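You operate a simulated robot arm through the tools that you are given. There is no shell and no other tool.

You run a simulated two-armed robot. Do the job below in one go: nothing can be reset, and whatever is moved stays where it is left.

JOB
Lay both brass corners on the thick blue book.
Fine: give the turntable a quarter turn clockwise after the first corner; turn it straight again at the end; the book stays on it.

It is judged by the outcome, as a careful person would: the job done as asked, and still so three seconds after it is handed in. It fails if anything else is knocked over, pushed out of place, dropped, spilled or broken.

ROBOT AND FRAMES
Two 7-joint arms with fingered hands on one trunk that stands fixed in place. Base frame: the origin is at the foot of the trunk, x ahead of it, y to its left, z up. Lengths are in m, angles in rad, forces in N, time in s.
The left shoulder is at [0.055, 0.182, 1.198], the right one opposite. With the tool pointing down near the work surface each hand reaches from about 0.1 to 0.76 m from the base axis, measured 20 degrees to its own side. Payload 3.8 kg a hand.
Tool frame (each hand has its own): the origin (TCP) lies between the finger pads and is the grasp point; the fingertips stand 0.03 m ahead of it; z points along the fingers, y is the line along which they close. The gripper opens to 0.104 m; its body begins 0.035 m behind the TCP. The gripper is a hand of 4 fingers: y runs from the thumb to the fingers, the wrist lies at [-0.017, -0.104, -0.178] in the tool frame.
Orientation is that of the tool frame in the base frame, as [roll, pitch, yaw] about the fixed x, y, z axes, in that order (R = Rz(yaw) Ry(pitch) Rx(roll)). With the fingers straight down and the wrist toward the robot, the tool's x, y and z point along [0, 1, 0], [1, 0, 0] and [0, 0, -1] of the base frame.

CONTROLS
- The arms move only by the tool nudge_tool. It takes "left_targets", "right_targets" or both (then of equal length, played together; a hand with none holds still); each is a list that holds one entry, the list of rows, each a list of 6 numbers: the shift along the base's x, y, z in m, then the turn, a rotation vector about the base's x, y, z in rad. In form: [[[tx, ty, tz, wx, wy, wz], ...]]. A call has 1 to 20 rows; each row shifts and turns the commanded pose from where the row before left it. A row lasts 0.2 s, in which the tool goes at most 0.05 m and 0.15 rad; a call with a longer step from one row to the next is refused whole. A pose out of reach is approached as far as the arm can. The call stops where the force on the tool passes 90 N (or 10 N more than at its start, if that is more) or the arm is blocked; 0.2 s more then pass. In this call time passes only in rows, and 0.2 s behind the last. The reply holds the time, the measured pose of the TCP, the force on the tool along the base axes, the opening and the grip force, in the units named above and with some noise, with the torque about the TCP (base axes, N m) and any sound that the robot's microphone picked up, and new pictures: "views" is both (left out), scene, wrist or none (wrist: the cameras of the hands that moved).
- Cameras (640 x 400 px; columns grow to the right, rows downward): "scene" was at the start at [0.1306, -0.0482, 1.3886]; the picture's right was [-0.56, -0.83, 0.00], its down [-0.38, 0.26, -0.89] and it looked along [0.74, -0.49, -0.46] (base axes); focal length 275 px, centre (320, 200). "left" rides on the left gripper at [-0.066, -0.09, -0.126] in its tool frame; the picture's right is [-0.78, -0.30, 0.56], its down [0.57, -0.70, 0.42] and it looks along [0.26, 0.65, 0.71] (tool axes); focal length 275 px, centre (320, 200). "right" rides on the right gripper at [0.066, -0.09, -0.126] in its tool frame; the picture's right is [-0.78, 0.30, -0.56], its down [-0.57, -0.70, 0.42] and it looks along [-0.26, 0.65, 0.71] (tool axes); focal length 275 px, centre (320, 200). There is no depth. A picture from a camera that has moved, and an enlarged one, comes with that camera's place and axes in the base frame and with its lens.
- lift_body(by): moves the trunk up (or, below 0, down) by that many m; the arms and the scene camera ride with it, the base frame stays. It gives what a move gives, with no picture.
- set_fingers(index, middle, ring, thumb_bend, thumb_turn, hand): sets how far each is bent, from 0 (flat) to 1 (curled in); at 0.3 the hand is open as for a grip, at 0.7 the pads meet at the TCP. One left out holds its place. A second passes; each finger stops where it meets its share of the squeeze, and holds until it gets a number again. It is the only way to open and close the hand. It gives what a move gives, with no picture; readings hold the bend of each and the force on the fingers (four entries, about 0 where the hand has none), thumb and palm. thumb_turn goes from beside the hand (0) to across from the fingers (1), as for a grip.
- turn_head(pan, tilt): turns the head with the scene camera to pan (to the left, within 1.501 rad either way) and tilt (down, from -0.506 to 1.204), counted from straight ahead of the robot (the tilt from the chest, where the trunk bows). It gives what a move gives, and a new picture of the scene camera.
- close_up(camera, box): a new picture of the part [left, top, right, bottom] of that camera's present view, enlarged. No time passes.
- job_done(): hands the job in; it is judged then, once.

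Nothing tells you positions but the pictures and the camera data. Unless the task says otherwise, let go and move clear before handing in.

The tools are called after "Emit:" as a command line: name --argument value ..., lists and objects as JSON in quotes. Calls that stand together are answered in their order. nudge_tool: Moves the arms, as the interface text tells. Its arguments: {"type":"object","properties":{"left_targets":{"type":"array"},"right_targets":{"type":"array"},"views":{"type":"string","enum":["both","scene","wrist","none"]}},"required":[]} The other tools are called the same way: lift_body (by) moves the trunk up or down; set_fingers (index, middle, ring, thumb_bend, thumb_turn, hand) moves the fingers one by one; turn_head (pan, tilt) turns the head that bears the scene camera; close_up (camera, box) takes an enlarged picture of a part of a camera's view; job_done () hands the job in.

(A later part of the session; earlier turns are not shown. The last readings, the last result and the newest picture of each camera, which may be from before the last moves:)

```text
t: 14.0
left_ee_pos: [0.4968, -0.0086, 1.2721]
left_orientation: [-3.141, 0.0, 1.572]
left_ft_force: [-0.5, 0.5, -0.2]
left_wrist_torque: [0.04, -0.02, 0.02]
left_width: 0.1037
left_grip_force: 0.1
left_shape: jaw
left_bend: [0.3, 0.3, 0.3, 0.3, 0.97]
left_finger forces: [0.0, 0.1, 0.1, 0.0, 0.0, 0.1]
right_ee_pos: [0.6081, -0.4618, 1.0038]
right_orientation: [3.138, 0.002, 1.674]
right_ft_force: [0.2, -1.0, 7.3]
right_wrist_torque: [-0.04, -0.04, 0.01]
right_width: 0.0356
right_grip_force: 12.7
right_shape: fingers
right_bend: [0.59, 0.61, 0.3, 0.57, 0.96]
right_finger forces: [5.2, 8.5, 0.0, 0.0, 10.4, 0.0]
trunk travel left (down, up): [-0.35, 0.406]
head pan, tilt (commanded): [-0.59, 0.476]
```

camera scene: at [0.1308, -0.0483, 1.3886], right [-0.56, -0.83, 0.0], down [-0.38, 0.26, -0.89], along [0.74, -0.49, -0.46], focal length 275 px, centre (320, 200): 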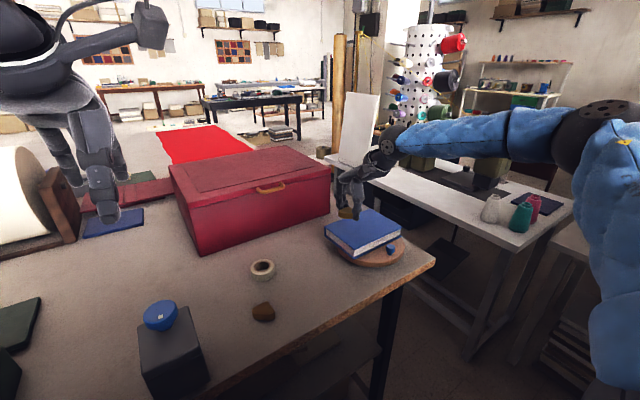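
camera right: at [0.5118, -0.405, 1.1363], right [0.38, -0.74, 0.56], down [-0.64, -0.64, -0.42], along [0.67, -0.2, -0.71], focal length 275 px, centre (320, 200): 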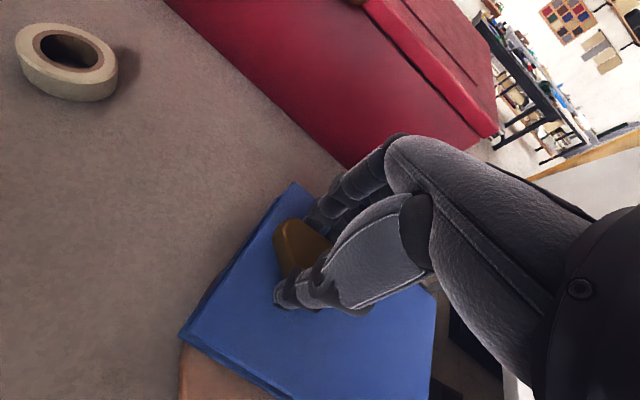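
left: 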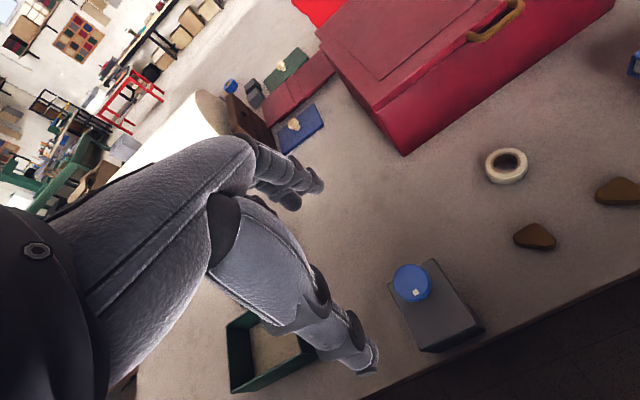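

Contact with the book is confirmed at 7 N. I'll ease the load slightly and open the fingers just enough to release.

Emit:
nudge_tool --right_targets '[[[0, 0, 0.0015, 0, 0, 0]]]' --views "none"

Emit:
set_fingers --hand "right" --index 0.54 --middle 0.54 --thumb_bend 0.52

Emit:
close_up --camera "scene" --box '[310, 185, 410, 265]'

```text
t: 14.4
left_ee_pos: [0.4954, -0.0078, 1.2726]
left_orientation: [3.14, 0.001, 1.572]
left_ft_force: [0.3, 0.2, 0.2]
left_wrist_torque: [-0.01, 0.01, 0.0]
left_width: 0.1033
left_grip_force: 0.1
left_shape: jaw
left_bend: [0.3, 0.3, 0.3, 0.3, 0.97]
left_finger forces: [0.0, 0.0, 0.0, 0.0, 0.1, 0.1]
right_ee_pos: [0.6091, -0.4615, 1.0027]
right_orientation: [3.142, 0.0, 1.673]
right_ft_force: [0.5, 0.4, 4.5]
right_wrist_torque: [-0.02, -0.05, 0.01]
right_width: 0.0358
right_grip_force: 11.5
right_shape: fingers
right_bend: [0.59, 0.61, 0.3, 0.57, 0.96]
right_finger forces: [5.3, 8.2, 0.0, 0.0, 9.9, 0.0]
trunk travel left (down, up): [-0.35, 0.406]
head pan, tilt (commanded): [-0.59, 0.476]
```

```text
t: 15.4
left_ee_pos: [0.497, -0.0088, 1.2711]
left_orientation: [3.141, 0.001, 1.571]
left_ft_force: [0.1, 0.2, -0.3]
left_wrist_torque: [0.02, -0.01, 0.01]
left_width: 0.1037
left_grip_force: 0.0
left_shape: jaw
left_bend: [0.3, 0.3, 0.3, 0.3, 0.97]
left_finger forces: [0.1, 0.0, 0.0, 0.1, 0.0, 0.1]
right_ee_pos: [0.6077, -0.4626, 1.0039]
right_orientation: [-3.141, 0.001, 1.675]
right_ft_force: [-0.6, -0.4, 3.5]
right_wrist_torque: [-0.05, -0.12, 0.0]
right_width: 0.0453
right_grip_force: 2.0
right_shape: fingers
right_bend: [0.54, 0.55, 0.3, 0.52, 0.97]
right_finger forces: [0.0, 4.2, 0.0, 0.0, 0.1, 0.0]
trunk travel left (down, up): [-0.35, 0.406]
head pan, tilt (commanded): [-0.59, 0.476]
```

```text
5.00 times, centred on (360, 225) of scene
camera zoom: at [0.1302, -0.048, 1.3887], right [-0.56, -0.83, 0.0], down [-0.38, 0.25, -0.89], along [0.74, -0.49, -0.46], focal length 1375 px, centre (120, 75)
```

zoom: 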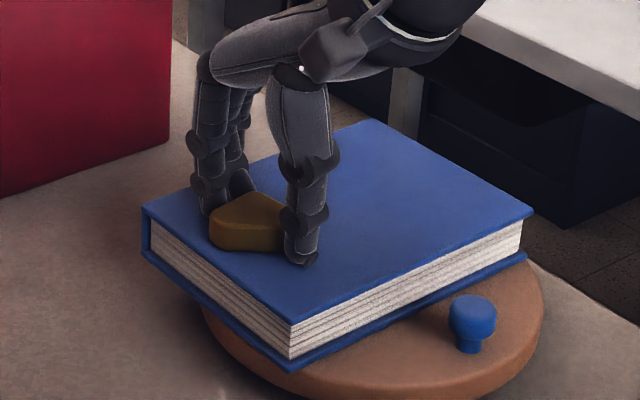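

The corner is released and lying on the book. Lifting straight up.

Emit:
nudge_tool --right_targets '[[[0, 0, 0.005, 0, 0, 0], [0, 0, 0.01, 0, 0, 0], [0, 0, 0.02, 0, 0, 0], [0, 0, 0.03, 0, 0, 0], [0, 0, 0.03, 0, 0, 0], [0, 0, 0.03, 0, 0, 0]]]' --views "both"

Emit:
close_up --camera "scene" --box '[310, 185, 430, 275]'

```text
t: 16.8
left_ee_pos: [0.4977, -0.0089, 1.2724]
left_orientation: [-3.141, -0.002, 1.573]
left_ft_force: [-0.3, -0.4, 0.2]
left_wrist_torque: [0.0, -0.02, 0.03]
left_width: 0.1036
left_grip_force: 0.0
left_shape: jaw
left_bend: [0.3, 0.3, 0.3, 0.3, 0.97]
left_finger forces: [0.1, 0.1, 0.0, 0.0, 0.1, 0.0]
right_ee_pos: [0.6089, -0.4596, 1.1299]
right_orientation: [3.141, -0.001, 1.674]
right_ft_force: [0.0, 0.1, 0.5]
right_wrist_torque: [0.02, 0.02, -0.03]
right_width: 0.0454
right_grip_force: 0.1
right_shape: fingers
right_bend: [0.54, 0.54, 0.3, 0.52, 0.97]
right_finger forces: [0.0, 0.1, 0.0, 0.0, 0.0, 0.1]
trunk travel left (down, up): [-0.35, 0.406]
head pan, tilt (commanded): [-0.59, 0.476]
camera scene: at [0.1303, -0.0478, 1.3887], right [-0.56, -0.83, 0.0], down [-0.38, 0.25, -0.89], along [0.74, -0.49, -0.46], focal length 275 px, centre (320, 200)
camera right: at [0.5128, -0.4038, 1.2545], right [0.38, -0.74, 0.56], down [-0.64, -0.64, -0.42], along [0.67, -0.2, -0.71], focal length 275 px, centre (320, 200)
```

scene: 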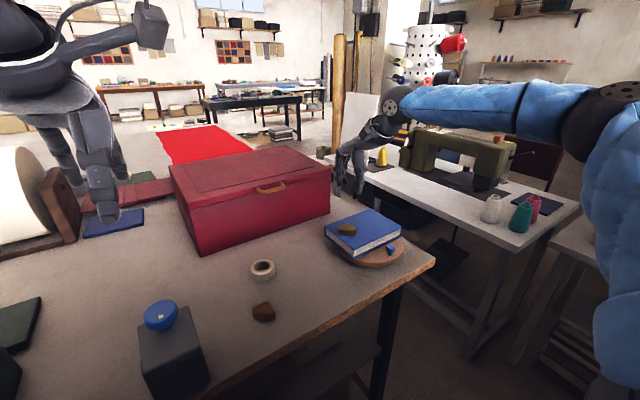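
right: 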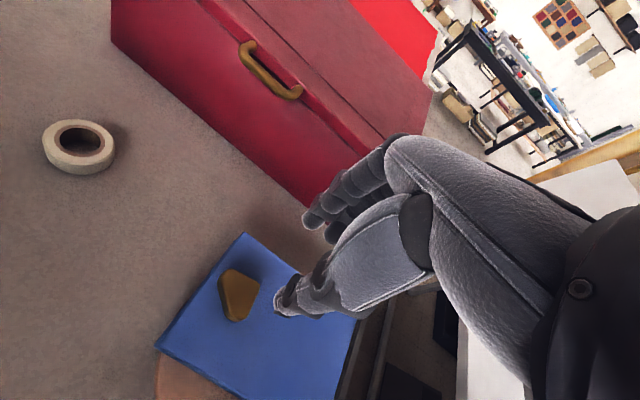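

```text
4.44 times, centred on (370, 230) of scene
camera zoom: at [0.1303, -0.0478, 1.3887], right [-0.56, -0.83, 0.0], down [-0.38, 0.25, -0.89], along [0.74, -0.49, -0.46], focal length 1222 px, centre (98, 67)
```

zoom: 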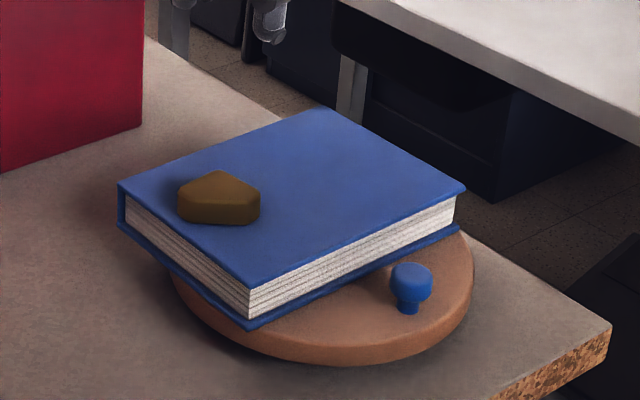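

The first corner lies flat on the left part of the book. Now I'll move the right hand back to view the turntable and knob clearly.

Emit:
nudge_tool --right_targets '[[[-0.03, -0.025, 0.01, 0, 0, 0], [-0.03, -0.025, 0.01, 0, 0, 0], [-0.03, -0.025, 0, 0, 0, 0], [-0.03, -0.025, 0, 0, 0, 0]]]' --views "both"

Emit:
close_up --camera "right" --box '[140, 100, 380, 330]'

Emit:
close_up --camera "scene" --box '[310, 195, 430, 275]'

```text
t: 17.8
left_ee_pos: [0.4971, -0.0102, 1.2715]
left_orientation: [3.14, 0.001, 1.574]
left_ft_force: [0.0, -0.4, -0.4]
left_wrist_torque: [0.01, -0.05, 0.0]
left_width: 0.1037
left_grip_force: 0.0
left_shape: jaw
left_bend: [0.3, 0.3, 0.3, 0.3, 0.97]
left_finger forces: [0.0, 0.0, 0.0, 0.0, 0.0, 0.1]
right_ee_pos: [0.4876, -0.5623, 1.1476]
right_orientation: [-3.141, -0.003, 1.675]
right_ft_force: [0.3, 0.0, 0.9]
right_wrist_torque: [0.01, 0.01, 0.0]
right_width: 0.0457
right_grip_force: 0.0
right_shape: fingers
right_bend: [0.54, 0.54, 0.3, 0.52, 0.97]
right_finger forces: [0.1, 0.0, 0.0, 0.1, 0.0, 0.1]
trunk travel left (down, up): [-0.35, 0.406]
head pan, tilt (commanded): [-0.59, 0.476]
camera scene: at [0.1302, -0.0489, 1.3887], right [-0.56, -0.83, 0.0], down [-0.38, 0.26, -0.89], along [0.74, -0.49, -0.46], focal length 275 px, centre (320, 200)
camera right: at [0.3906, -0.5076, 1.2734], right [0.38, -0.74, 0.56], down [-0.64, -0.64, -0.42], along [0.67, -0.2, -0.71], focal length 275 px, centre (320, 200)
```

scene: 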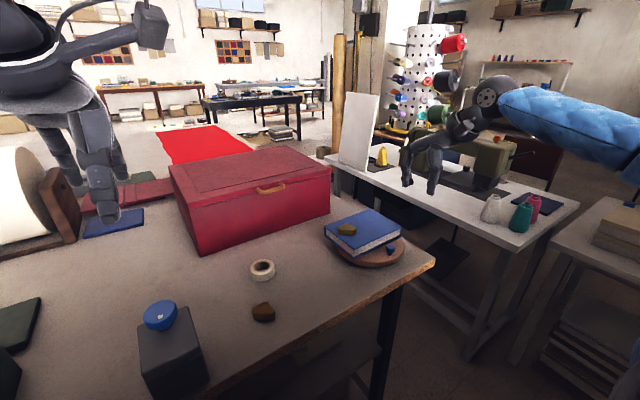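
right: 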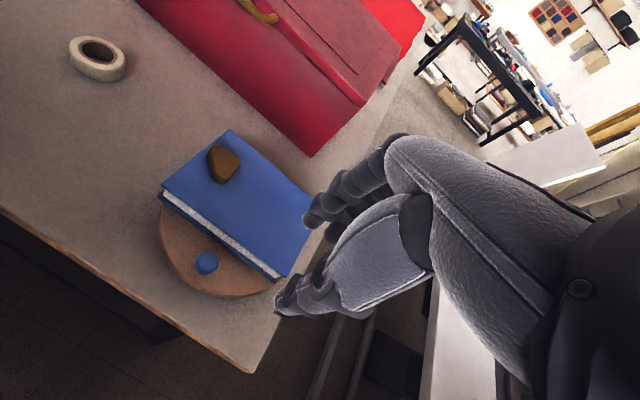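

```text
1.74 times, centred on (260, 215) of right
camera zoom: at [0.3906, -0.5076, 1.2734], right [0.38, -0.74, 0.56], down [-0.64, -0.64, -0.42], along [0.67, -0.2, -0.71], focal length 479 px, centre (424, 174)
```

zoom: 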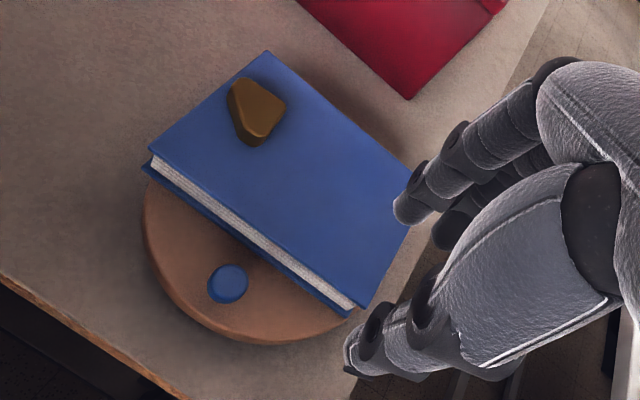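

```text
5.00 times, centred on (370, 235) of scene
camera zoom: at [0.1302, -0.0489, 1.3887], right [-0.56, -0.83, 0.0], down [-0.38, 0.26, -0.89], along [0.74, -0.49, -0.46], focal length 1375 px, centre (70, 25)
```

zoom: 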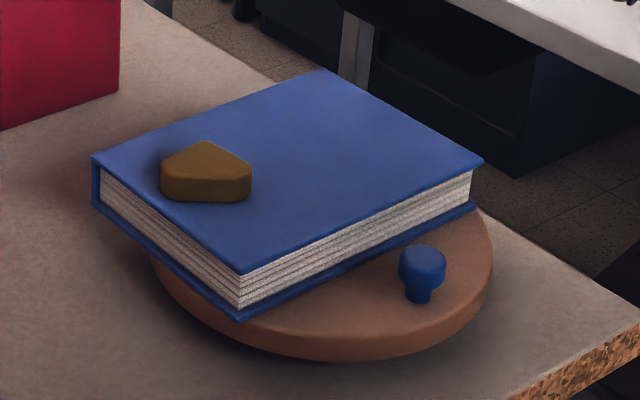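

The disk centre works out near (0.58, -0.52) with radius about 0.095. The knob sits at about (0.509, -0.520), 0.071 from the centre. I'll push the knob with the index finger alone, so I'll curl middle and ring out of the way and square the hand.

Emit:
set_fingers --hand "right" --index 0.54 --middle 1.0 --ring 1.0 --thumb_bend 0.25

Emit:
nudge_tool --right_targets '[[[-0.006, -0.003, -0.01, 0, 0, -0.05], [-0.006, -0.004, -0.01, 0, 0, -0.054], [-0.005, 0, -0.01, 0, 0, 0]]]' --views "both"

Emit:
close_up --camera "right" --box '[140, 100, 460, 390]'

Emit:
close_up --camera "scene" --box '[330, 120, 490, 270]'

```text
t: 18.8
left_ee_pos: [0.4977, -0.0096, 1.2716]
left_orientation: [3.142, 0.0, 1.574]
left_ft_force: [0.1, -0.8, 0.3]
left_wrist_torque: [-0.02, -0.02, 0.01]
left_width: 0.1034
left_grip_force: 0.0
left_shape: jaw
left_bend: [0.3, 0.3, 0.3, 0.3, 0.97]
left_finger forces: [0.0, 0.0, 0.0, 0.1, 0.1, 0.1]
right_ee_pos: [0.488, -0.5634, 1.1475]
right_orientation: [-3.141, 0.0, 1.674]
right_ft_force: [0.6, 0.3, 0.1]
right_wrist_torque: [-0.01, 0.0, 0.01]
right_width: 0.0778
right_grip_force: 0.2
right_shape: fingers
right_bend: [0.54, 1.0, 1.0, 0.25, 0.97]
right_finger forces: [0.0, 0.0, 0.1, 0.0, 0.0, 0.1]
trunk travel left (down, up): [-0.35, 0.406]
head pan, tilt (commanded): [-0.59, 0.476]
```

```text
t: 19.6
left_ee_pos: [0.4975, -0.0089, 1.2717]
left_orientation: [-3.14, 0.001, 1.574]
left_ft_force: [0.4, -0.1, -0.2]
left_wrist_torque: [0.01, 0.03, -0.01]
left_width: 0.1035
left_grip_force: 0.1
left_shape: jaw
left_bend: [0.3, 0.3, 0.3, 0.3, 0.97]
left_finger forces: [0.1, 0.1, 0.0, 0.1, 0.1, 0.0]
right_ee_pos: [0.4708, -0.5698, 1.1182]
right_orientation: [-3.141, 0.002, 1.568]
right_ft_force: [0.6, 0.0, -1.0]
right_wrist_torque: [0.0, 0.01, -0.01]
right_width: 0.0777
right_grip_force: 0.1
right_shape: fingers
right_bend: [0.54, 1.0, 1.0, 0.25, 0.97]
right_finger forces: [0.0, 0.0, 0.1, 0.0, 0.0, 0.0]
trunk travel left (down, up): [-0.35, 0.406]
head pan, tilt (commanded): [-0.59, 0.476]
camera scene: at [0.1307, -0.0486, 1.3886], right [-0.56, -0.83, 0.0], down [-0.38, 0.26, -0.89], along [0.74, -0.49, -0.46], focal length 275 px, centre (320, 200)
camera right: at [0.3811, -0.504, 1.2432], right [0.3, -0.78, 0.56], down [-0.7, -0.57, -0.42], along [0.65, -0.27, -0.71], focal length 275 px, centre (320, 200)
```

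scene: 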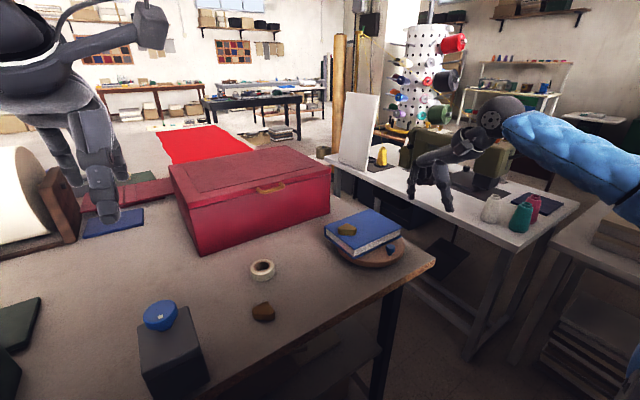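
right: 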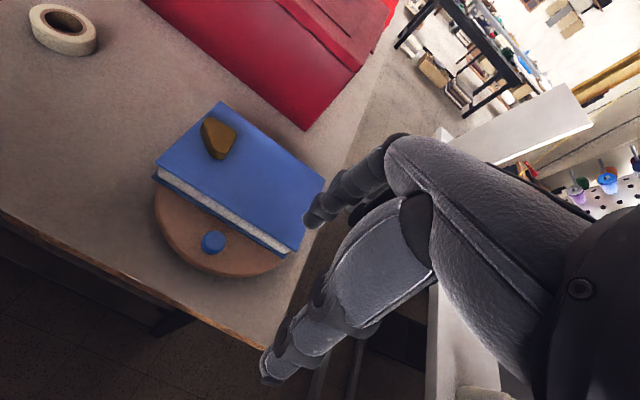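

```text
1.38 times, centred on (300, 245) of right
camera zoom: at [0.3811, -0.504, 1.2432], right [0.3, -0.78, 0.56], down [-0.7, -0.57, -0.42], along [0.65, -0.27, -0.71], focal length 380 px, centre (348, 138)
```

zoom: 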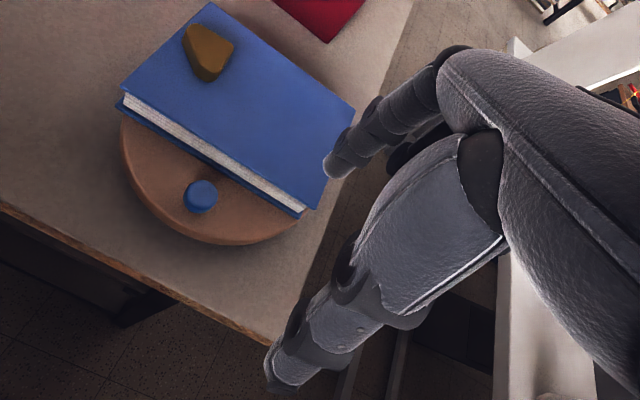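

```text
2.67 times, centred on (410, 195) of scene
camera zoom: at [0.1307, -0.0486, 1.3886], right [-0.56, -0.83, 0.0], down [-0.38, 0.26, -0.89], along [0.74, -0.49, -0.46], focal length 733 px, centre (80, 213)
```

zoom: 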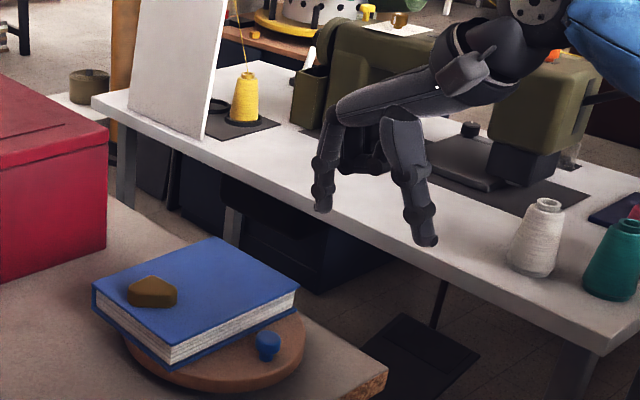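

Only the index now extends down, with its tip at about (0.507, -0.567, 1.076), and the curled fingers sit about 4 cm higher. I'll lower it to the right of the knob, staying clear of the book's edge.

Emit:
nudge_tool --right_targets '[[[-0.002, 0, -0.035, 0, 0, 0], [-0.002, 0, -0.035, 0, 0, 0], [0, 0, -0.03, 0, 0, 0]]]' --views "both"

Emit:
close_up --camera "right" --box '[180, 100, 420, 330]'

Emit:
close_up --camera "scene" --box '[320, 180, 440, 280]'

```text
t: 20.4
left_ee_pos: [0.4972, -0.0099, 1.2712]
left_orientation: [3.141, 0.0, 1.573]
left_ft_force: [0.4, -0.2, -0.3]
left_wrist_torque: [0.02, 0.0, -0.01]
left_width: 0.1036
left_grip_force: 0.0
left_shape: jaw
left_bend: [0.3, 0.3, 0.3, 0.3, 0.97]
left_finger forces: [0.0, 0.1, 0.0, 0.0, 0.0, 0.1]
right_ee_pos: [0.4654, -0.5705, 1.0169]
right_orientation: [-3.141, 0.0, 1.568]
right_ft_force: [0.9, -0.3, 0.1]
right_wrist_torque: [-0.01, 0.02, -0.02]
right_width: 0.078
right_grip_force: 0.0
right_shape: fingers
right_bend: [0.54, 1.0, 1.0, 0.25, 0.97]
right_finger forces: [0.0, 0.0, 0.1, 0.1, 0.0, 0.1]
trunk travel left (down, up): [-0.35, 0.406]
head pan, tilt (commanded): [-0.59, 0.476]
camera scene: at [0.1309, -0.0488, 1.3886], right [-0.56, -0.83, 0.0], down [-0.38, 0.26, -0.89], along [0.74, -0.49, -0.46], focal length 275 px, centre (320, 200)
camera right: at [0.377, -0.5043, 1.1422], right [0.3, -0.78, 0.56], down [-0.7, -0.57, -0.42], along [0.65, -0.27, -0.71], focal length 275 px, centre (320, 200)
```

scene: 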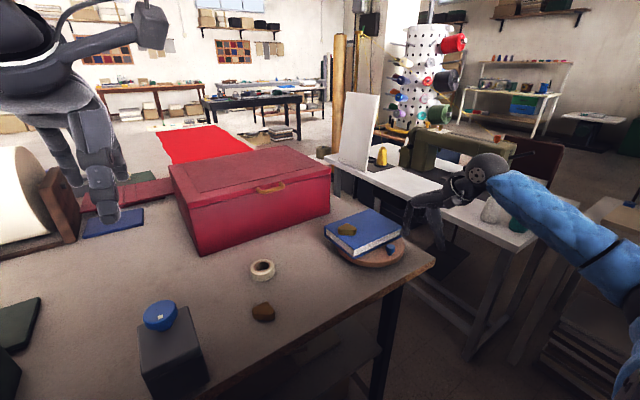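
right: 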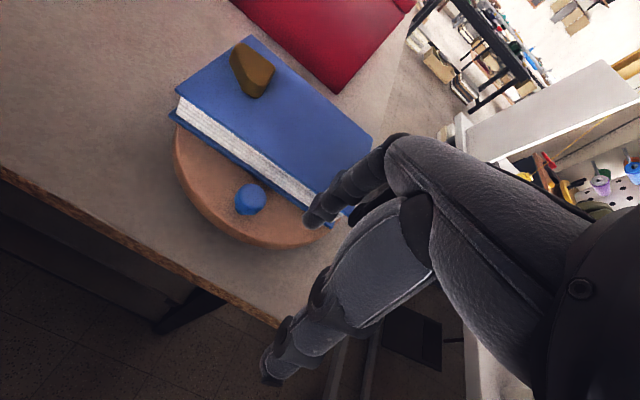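

```text
1.74 times, centred on (300, 215) of right
camera zoom: at [0.377, -0.5043, 1.1422], right [0.3, -0.78, 0.56], down [-0.7, -0.57, -0.42], along [0.65, -0.27, -0.71], focal length 479 px, centre (355, 174)
```

zoom: 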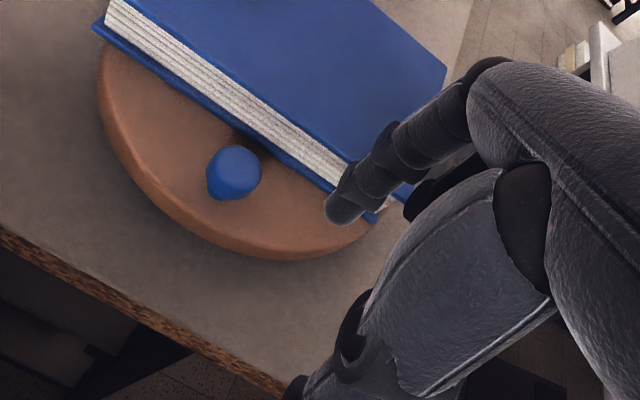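

```text
4.00 times, centred on (380, 230) of scene
camera zoom: at [0.1309, -0.0488, 1.3886], right [-0.56, -0.83, 0.0], down [-0.38, 0.26, -0.89], along [0.74, -0.49, -0.46], focal length 1100 px, centre (80, 80)
```

zoom: 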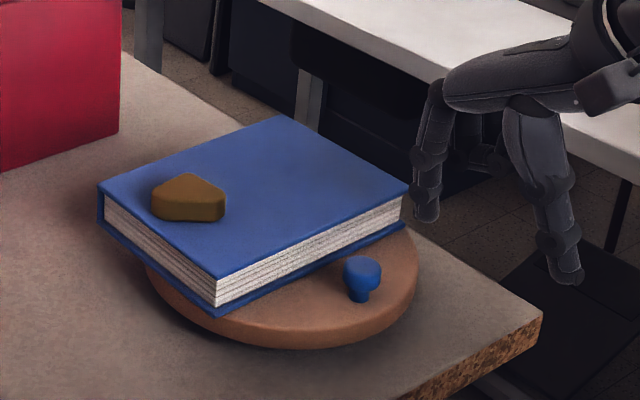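

Emit:
nudge_tool --right_targets '[[[0, 0, -0.02, 0, 0, 0], [0, 0, -0.014, 0, 0, 0], [0, 0, -0.006, 0, 0, 0]]]' --views "wrist"

Emit:
close_up --camera "right" --box '[180, 100, 420, 330]'

Emit:
close_up --camera "scene" --box '[330, 195, 450, 285]'

```text
t: 21.2
left_ee_pos: [0.4972, -0.0101, 1.2729]
left_orientation: [3.14, 0.0, 1.572]
left_ft_force: [0.2, -0.2, -0.3]
left_wrist_torque: [0.04, 0.0, -0.02]
left_width: 0.1035
left_grip_force: 0.0
left_shape: jaw
left_bend: [0.3, 0.3, 0.3, 0.3, 0.97]
left_finger forces: [0.0, 0.0, 0.0, 0.1, 0.1, 0.0]
right_ee_pos: [0.4652, -0.5691, 0.9761]
right_orientation: [-3.141, 0.0, 1.57]
right_ft_force: [-0.1, -0.3, -0.4]
right_wrist_torque: [-0.01, -0.02, -0.02]
right_width: 0.0778
right_grip_force: 0.0
right_shape: fingers
right_bend: [0.54, 1.0, 1.0, 0.25, 0.97]
right_finger forces: [0.0, 0.0, 0.0, 0.0, 0.0, 0.1]
trunk travel left (down, up): [-0.35, 0.406]
head pan, tilt (commanded): [-0.59, 0.476]
camera right: at [0.377, -0.5028, 1.1025], right [0.3, -0.78, 0.56], down [-0.7, -0.57, -0.42], along [0.65, -0.26, -0.71], focal length 275 px, centre (320, 200)
```

right: 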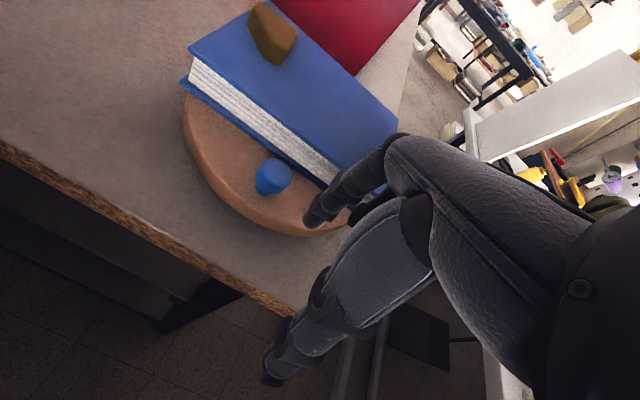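

```text
1.74 times, centred on (300, 215) of right
camera zoom: at [0.377, -0.5028, 1.1025], right [0.3, -0.78, 0.56], down [-0.7, -0.57, -0.42], along [0.65, -0.26, -0.71], focal length 479 px, centre (355, 174)
```

zoom: 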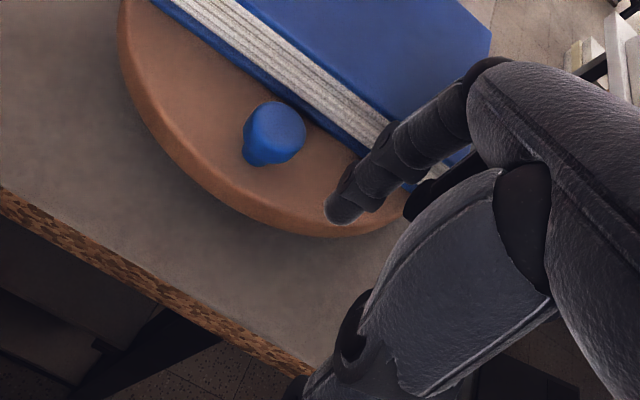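

```text
4.44 times, centred on (390, 240) of scene
camera zoom: at [0.1307, -0.0484, 1.3886], right [-0.56, -0.83, 0.0], down [-0.38, 0.26, -0.89], along [0.74, -0.49, -0.46], focal length 1222 px, centre (9, 22)
```

zoom: 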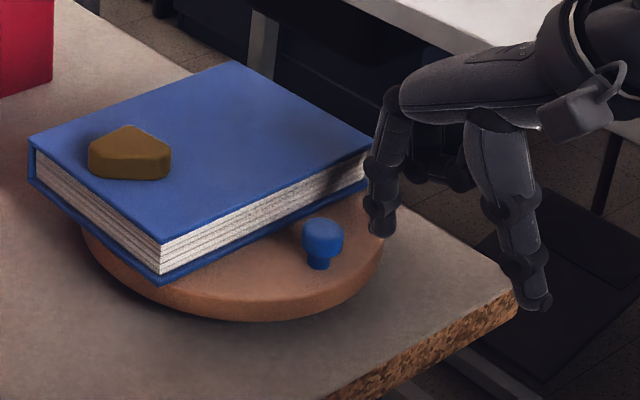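

The index tip is level with the knob and about 2.4 cm to its right. I'll push slowly along the arc, checking after the first third.

Emit:
nudge_tool --right_targets '[[[0.001, 0.008, 0, 0, 0, 0], [0.001, 0.008, 0, 0, 0, 0], [0, 0.008, 0, 0, 0, 0], [-0.0012, 0.0067, 0, 0, 0, 0], [-0.0012, 0.0068, 0, 0, 0, 0], [0, 0.0068, 0, 0, 0, 0], [0, 0.0069, 0, 0, 0, 0], [0.0011, 0.0068, 0, 0, 0, 0], [0.0011, 0.0068, 0, 0, 0, 0]]]' --views "both"

Emit:
close_up --camera "scene" --box '[310, 195, 430, 285]'

```text
t: 23.2
left_ee_pos: [0.4977, -0.0086, 1.2713]
left_orientation: [-3.141, 0.0, 1.572]
left_ft_force: [-1.0, -0.7, 0.4]
left_wrist_torque: [0.02, 0.01, 0.01]
left_width: 0.1036
left_grip_force: 0.2
left_shape: jaw
left_bend: [0.3, 0.3, 0.3, 0.3, 0.97]
left_finger forces: [0.1, 0.1, 0.0, 0.0, 0.0, 0.0]
right_ee_pos: [0.4685, -0.5045, 0.9779]
right_orientation: [-3.14, 0.0, 1.571]
right_ft_force: [-0.4, -0.5, 0.2]
right_wrist_torque: [0.03, 0.04, 0.02]
right_width: 0.0775
right_grip_force: 0.5
right_shape: fingers
right_bend: [0.54, 1.0, 1.0, 0.25, 0.97]
right_finger forces: [0.5, 0.0, 0.1, 0.0, 0.0, 0.0]
trunk travel left (down, up): [-0.35, 0.406]
head pan, tilt (commanded): [-0.59, 0.476]
camera scene: at [0.1306, -0.0482, 1.3886], right [-0.56, -0.83, 0.0], down [-0.38, 0.26, -0.89], along [0.74, -0.49, -0.46], focal length 275 px, centre (320, 200)
camera right: at [0.3785, -0.4378, 1.1032], right [0.3, -0.78, 0.56], down [-0.7, -0.57, -0.42], along [0.65, -0.26, -0.71], focal length 275 px, centre (320, 200)
```

scene: 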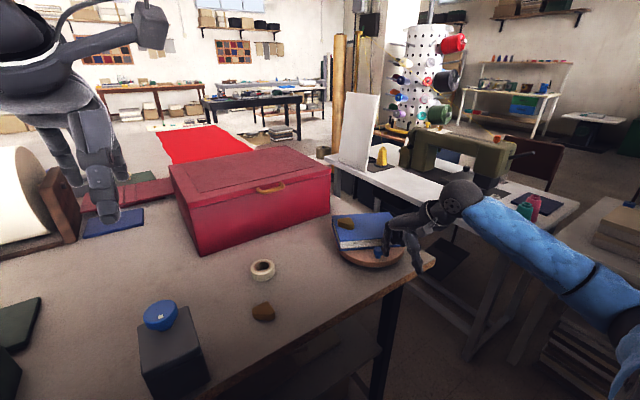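
right: 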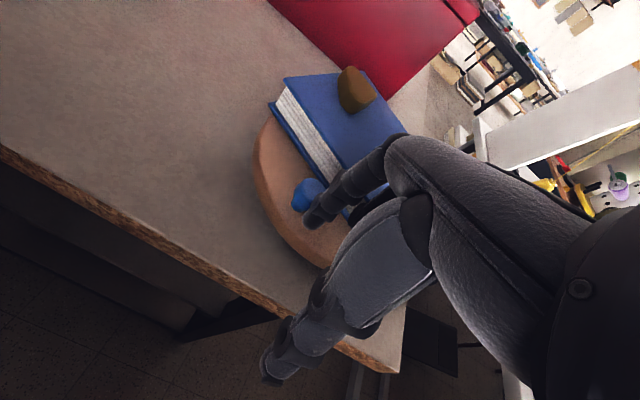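

```text
4.44 times, centred on (370, 240) of scene
camera zoom: at [0.1306, -0.0482, 1.3886], right [-0.56, -0.83, 0.0], down [-0.38, 0.26, -0.89], along [0.74, -0.49, -0.46], focal length 1222 px, centre (98, 22)
```

zoom: 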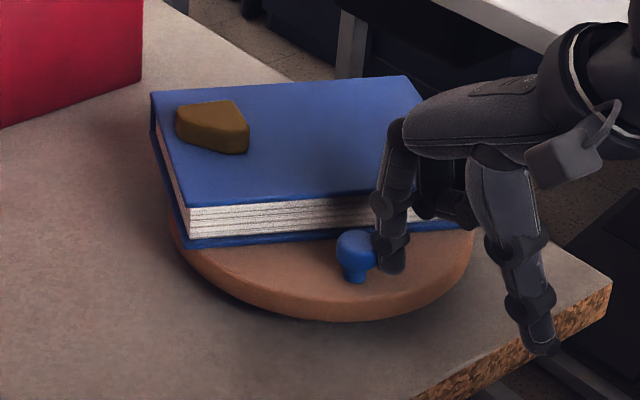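

The turntable follows easily, about 28° so far, with the book and corner riding along. Continuing along the arc.

Emit:
nudge_tool --right_targets '[[[0.0023, 0.0065, 0, 0, 0, 0], [0.0024, 0.0064, 0, 0, 0, 0], [0.0033, 0.006, 0, 0, 0, 0], [0.0034, 0.0059, 0, 0, 0, 0], [0.0044, 0.0053, 0, 0, 0, 0], [0.0044, 0.0053, 0, 0, 0, 0]]]' --views "both"

Emit:
close_up --camera "scene" --box '[310, 195, 430, 285]'

Emit:
close_up --camera "right" --box '[220, 50, 460, 280]'

```text
t: 24.6
left_ee_pos: [0.4979, -0.0094, 1.2719]
left_orientation: [3.142, -0.001, 1.573]
left_ft_force: [-0.6, -0.7, -0.1]
left_wrist_torque: [0.02, 0.02, 0.02]
left_width: 0.1034
left_grip_force: 0.0
left_shape: jaw
left_bend: [0.3, 0.3, 0.3, 0.3, 0.97]
left_finger forces: [0.1, 0.0, 0.1, 0.0, 0.1, 0.0]
right_ee_pos: [0.4868, -0.4682, 0.979]
right_orientation: [3.14, 0.0, 1.57]
right_ft_force: [-0.6, 0.2, -0.5]
right_wrist_torque: [-0.03, 0.0, -0.01]
right_width: 0.077
right_grip_force: 0.0
right_shape: fingers
right_bend: [0.55, 1.0, 1.0, 0.25, 0.97]
right_finger forces: [0.5, 0.1, 0.0, 0.0, 0.0, 0.1]
trunk travel left (down, up): [-0.35, 0.406]
head pan, tilt (commanded): [-0.59, 0.476]
camera scene: at [0.1307, -0.0481, 1.3886], right [-0.56, -0.83, 0.0], down [-0.38, 0.26, -0.89], along [0.74, -0.49, -0.46], focal length 275 px, centre (320, 200)
camera right: at [0.3989, -0.4021, 1.104], right [0.3, -0.78, 0.56], down [-0.7, -0.57, -0.42], along [0.65, -0.26, -0.71], focal length 275 px, centre (320, 200)
```

scene: 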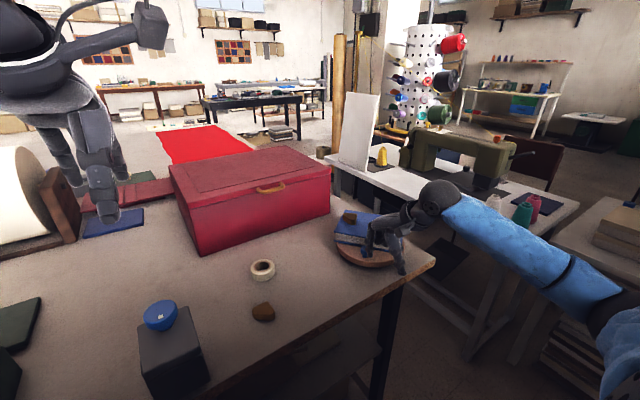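
right: 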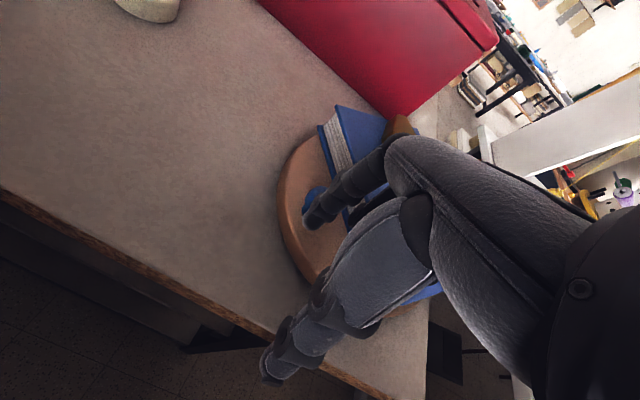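

```text
4.44 times, centred on (370, 240) of scene
camera zoom: at [0.1307, -0.0481, 1.3886], right [-0.56, -0.83, 0.0], down [-0.38, 0.26, -0.89], along [0.74, -0.49, -0.46], focal length 1222 px, centre (98, 22)
```

zoom: 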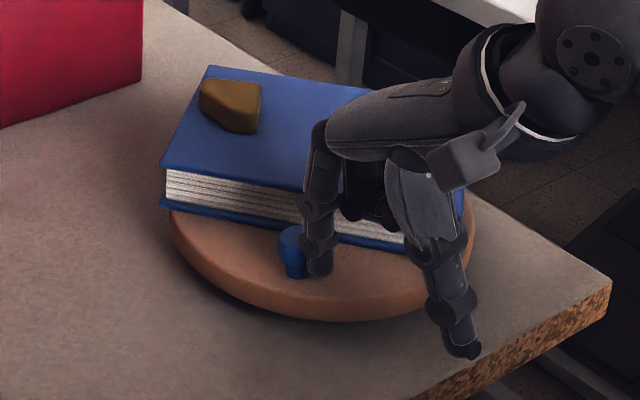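

```text
1.74 times, centred on (340, 165) of right
camera zoom: at [0.3989, -0.4021, 1.104], right [0.3, -0.78, 0.56], down [-0.7, -0.57, -0.42], along [0.65, -0.26, -0.71], focal length 479 px, centre (285, 261)
```

zoom: 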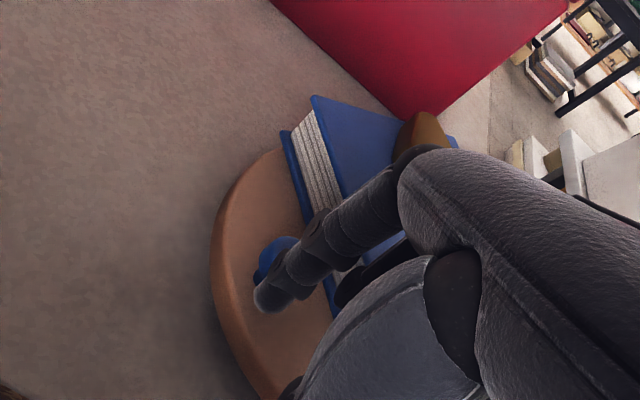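

Emit:
nudge_tool --right_targets '[[[0.0052, 0.0045, 0, 0, 0, 0], [0.0053, 0.0044, 0, 0, 0, 0], [0.0059, 0.0035, 0, 0, 0, 0], [0.0059, 0.0035, 0, 0, 0, 0]]]' --views "both"

Emit:
close_up --camera "scene" --box '[310, 195, 430, 285]'

Emit:
close_up --camera "right" --box '[220, 50, 460, 280]'

```text
t: 25.6
left_ee_pos: [0.4963, -0.0093, 1.2713]
left_orientation: [-3.141, 0.0, 1.573]
left_ft_force: [-0.8, -0.6, 0.7]
left_wrist_torque: [0.0, 0.0, -0.04]
left_width: 0.1037
left_grip_force: 0.1
left_shape: jaw
left_bend: [0.3, 0.3, 0.3, 0.3, 0.97]
left_finger forces: [0.1, 0.0, 0.0, 0.1, 0.1, 0.0]
right_ee_pos: [0.5092, -0.4531, 0.9785]
right_orientation: [-3.14, -0.001, 1.569]
right_ft_force: [0.2, -0.2, 0.4]
right_wrist_torque: [-0.01, -0.01, -0.03]
right_width: 0.077
right_grip_force: 0.2
right_shape: fingers
right_bend: [0.55, 1.0, 1.0, 0.25, 0.97]
right_finger forces: [0.4, 0.1, 0.0, 0.0, 0.1, 0.0]
trunk travel left (down, up): [-0.35, 0.406]
head pan, tilt (commanded): [-0.59, 0.476]
camera scene: at [0.1307, -0.0481, 1.3886], right [-0.56, -0.83, 0.0], down [-0.38, 0.26, -0.89], along [0.74, -0.49, -0.46], focal length 275 px, centre (320, 200)
camera right: at [0.4212, -0.3866, 1.1032], right [0.3, -0.78, 0.56], down [-0.7, -0.57, -0.42], along [0.65, -0.27, -0.71], focal length 275 px, centre (320, 200)
```

scene: 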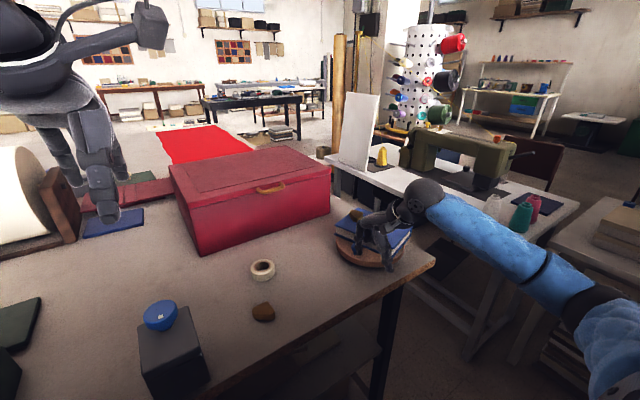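
right: 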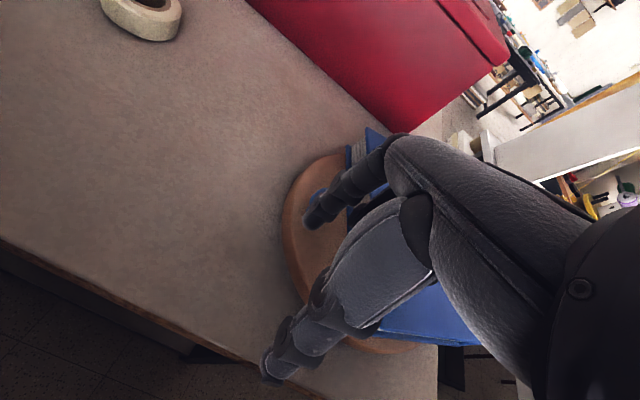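

```text
4.44 times, centred on (370, 240) of scene
camera zoom: at [0.1307, -0.0481, 1.3886], right [-0.56, -0.83, 0.0], down [-0.38, 0.26, -0.89], along [0.74, -0.49, -0.46], focal length 1222 px, centre (98, 22)
```

zoom: 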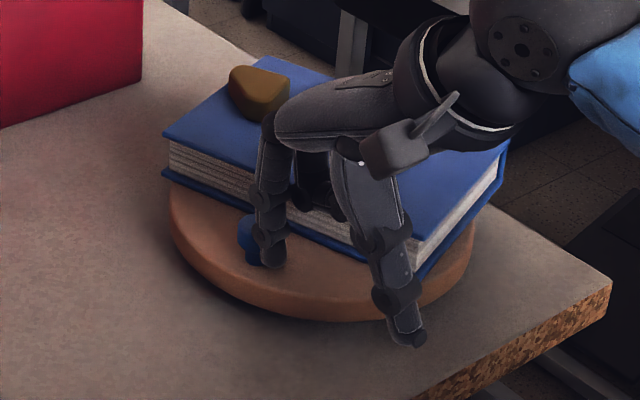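

```text
1.74 times, centred on (340, 165) of right
camera zoom: at [0.4212, -0.3866, 1.1032], right [0.3, -0.78, 0.56], down [-0.7, -0.57, -0.42], along [0.65, -0.27, -0.71], focal length 479 px, centre (285, 261)
```

zoom: 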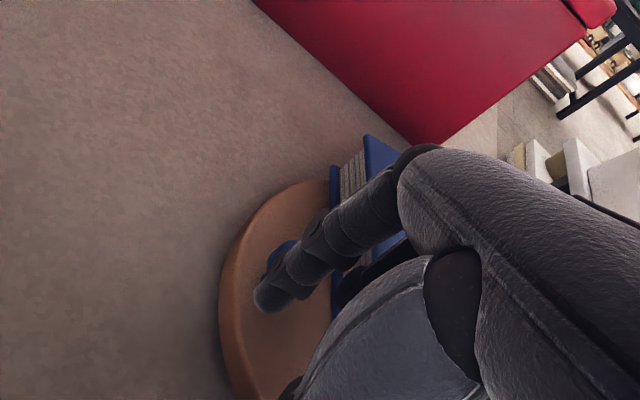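

The book's edge shows about 75° turned. Another 15° to go.

Emit:
nudge_tool --right_targets '[[[0.0043, 0.0017, 0, 0, 0, 0], [0.0043, 0.0016, 0, 0, 0, 0], [0.0043, 0.0015, 0, 0, 0, 0], [0.0033, 0.0008, 0, 0, 0, 0], [0.0034, 0.0007, 0, 0, 0, 0]]]' --views "both"

Emit:
close_up --camera "scene" --box '[310, 195, 430, 285]'

Emit:
close_up --camera "right" --box '[220, 50, 460, 280]'

```text
t: 26.8
left_ee_pos: [0.4974, -0.0094, 1.2712]
left_orientation: [-3.14, 0.0, 1.574]
left_ft_force: [-0.2, -0.4, 0.5]
left_wrist_torque: [0.0, -0.01, -0.01]
left_width: 0.1036
left_grip_force: 0.1
left_shape: jaw
left_bend: [0.3, 0.3, 0.3, 0.3, 0.97]
left_finger forces: [0.0, 0.1, 0.1, 0.0, 0.0, 0.0]
right_ee_pos: [0.5304, -0.4462, 0.9778]
right_orientation: [3.141, -0.001, 1.57]
right_ft_force: [-0.6, 0.1, 1.2]
right_wrist_torque: [0.01, 0.01, 0.04]
right_width: 0.0772
right_grip_force: 0.1
right_shape: fingers
right_bend: [0.55, 1.0, 1.0, 0.25, 0.97]
right_finger forces: [0.4, 0.0, 0.0, 0.1, 0.0, 0.0]
trunk travel left (down, up): [-0.35, 0.406]
head pan, tilt (commanded): [-0.59, 0.476]
camera scene: at [0.1307, -0.0481, 1.3886], right [-0.56, -0.83, 0.0], down [-0.38, 0.26, -0.89], along [0.74, -0.49, -0.46], focal length 275 px, centre (320, 200)
camera right: at [0.4414, -0.3801, 1.1036], right [0.3, -0.78, 0.56], down [-0.7, -0.57, -0.42], along [0.65, -0.27, -0.71], focal length 275 px, centre (320, 200)
```

scene: 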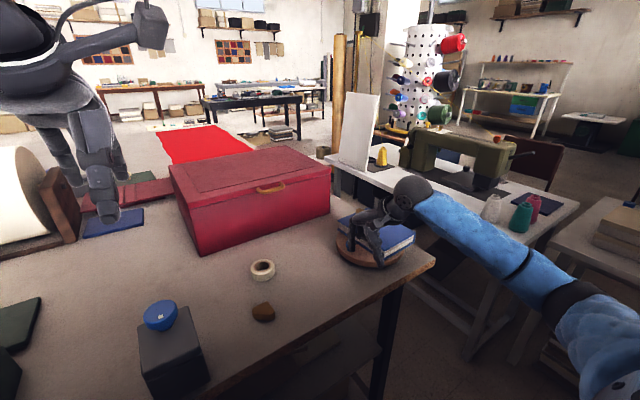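
right: 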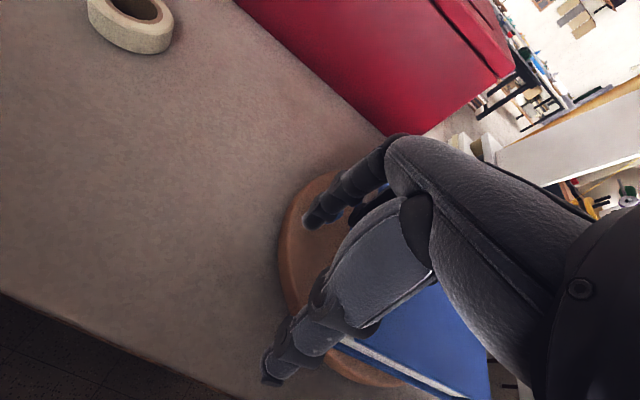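

```text
4.44 times, centred on (370, 240) of scene
camera zoom: at [0.1307, -0.0481, 1.3886], right [-0.56, -0.83, 0.0], down [-0.38, 0.26, -0.89], along [0.74, -0.49, -0.46], focal length 1222 px, centre (98, 22)
```

zoom: 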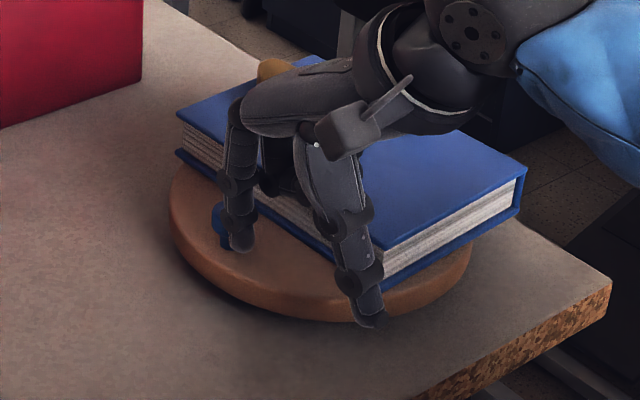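

```text
1.74 times, centred on (340, 165) of right
camera zoom: at [0.4414, -0.3801, 1.1036], right [0.3, -0.78, 0.56], down [-0.7, -0.57, -0.42], along [0.65, -0.27, -0.71], focal length 479 px, centre (285, 261)
```

zoom: 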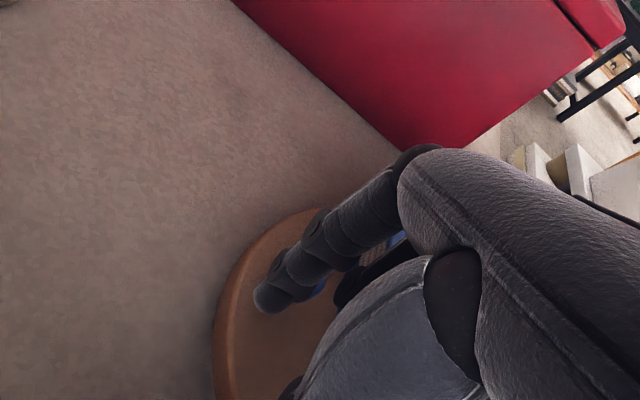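

The book's edges read about 89°, so the quarter turn is done. I'll back the finger off the knob and rise.

Emit:
nudge_tool --right_targets '[[[-0.006, 0.001, 0, 0, 0, 0], [-0.006, 0.001, 0.002, 0, 0, 0], [-0.004, 0, 0.02, 0, 0, 0], [-0.005, 0, 0.035, 0, 0, 0], [-0.005, 0.01, 0.04, 0, 0, 0], [-0.01, 0.03, 0.03, 0, 0, 0], [-0.01, 0.03, 0.02, 0, 0, 0]]]' --views "both"

Emit:
close_up --camera "scene" --box '[310, 195, 430, 285]'

```text
t: 28.4
left_ee_pos: [0.4977, -0.008, 1.2721]
left_orientation: [-3.14, 0.0, 1.57]
left_ft_force: [0.0, -0.8, -0.2]
left_wrist_torque: [-0.01, 0.04, -0.02]
left_width: 0.1037
left_grip_force: 0.1
left_shape: jaw
left_bend: [0.3, 0.3, 0.3, 0.3, 0.97]
left_finger forces: [0.0, 0.0, 0.0, 0.0, 0.1, 0.0]
right_ee_pos: [0.4856, -0.374, 1.1261]
right_orientation: [3.141, 0.001, 1.57]
right_ft_force: [-0.1, 0.4, -0.3]
right_wrist_torque: [-0.01, -0.03, 0.01]
right_width: 0.0778
right_grip_force: 0.0
right_shape: fingers
right_bend: [0.54, 1.0, 1.0, 0.25, 0.97]
right_finger forces: [0.0, 0.1, 0.0, 0.1, 0.0, 0.0]
trunk travel left (down, up): [-0.35, 0.406]
head pan, tilt (commanded): [-0.59, 0.476]
camera scene: at [0.1307, -0.0477, 1.3886], right [-0.56, -0.83, 0.0], down [-0.38, 0.25, -0.89], along [0.74, -0.49, -0.46], focal length 275 px, centre (320, 200)
camera right: at [0.396, -0.3069, 1.2517], right [0.3, -0.78, 0.56], down [-0.7, -0.57, -0.42], along [0.65, -0.27, -0.71], focal length 275 px, centre (320, 200)
```

scene: 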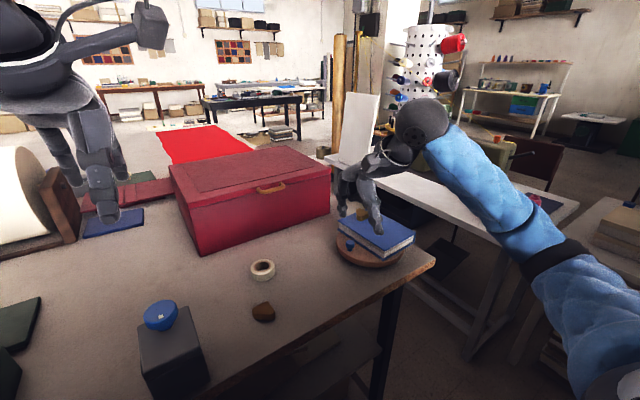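
right: 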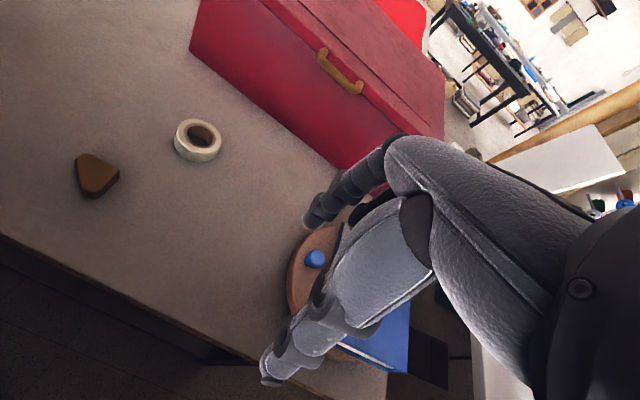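

```text
4.44 times, centred on (370, 240) of scene
camera zoom: at [0.1307, -0.0477, 1.3886], right [-0.56, -0.83, 0.0], down [-0.38, 0.25, -0.89], along [0.74, -0.49, -0.46], focal length 1222 px, centre (98, 22)
```

zoom: 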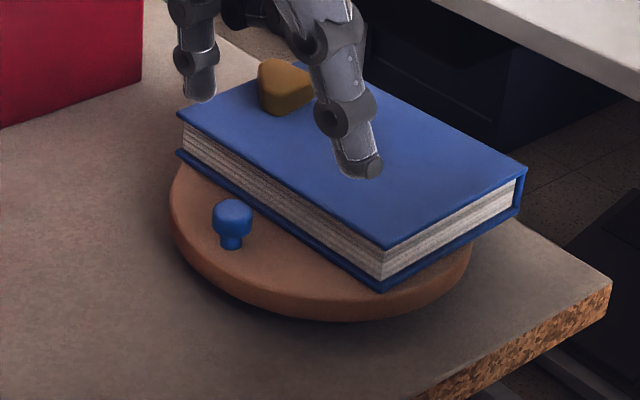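

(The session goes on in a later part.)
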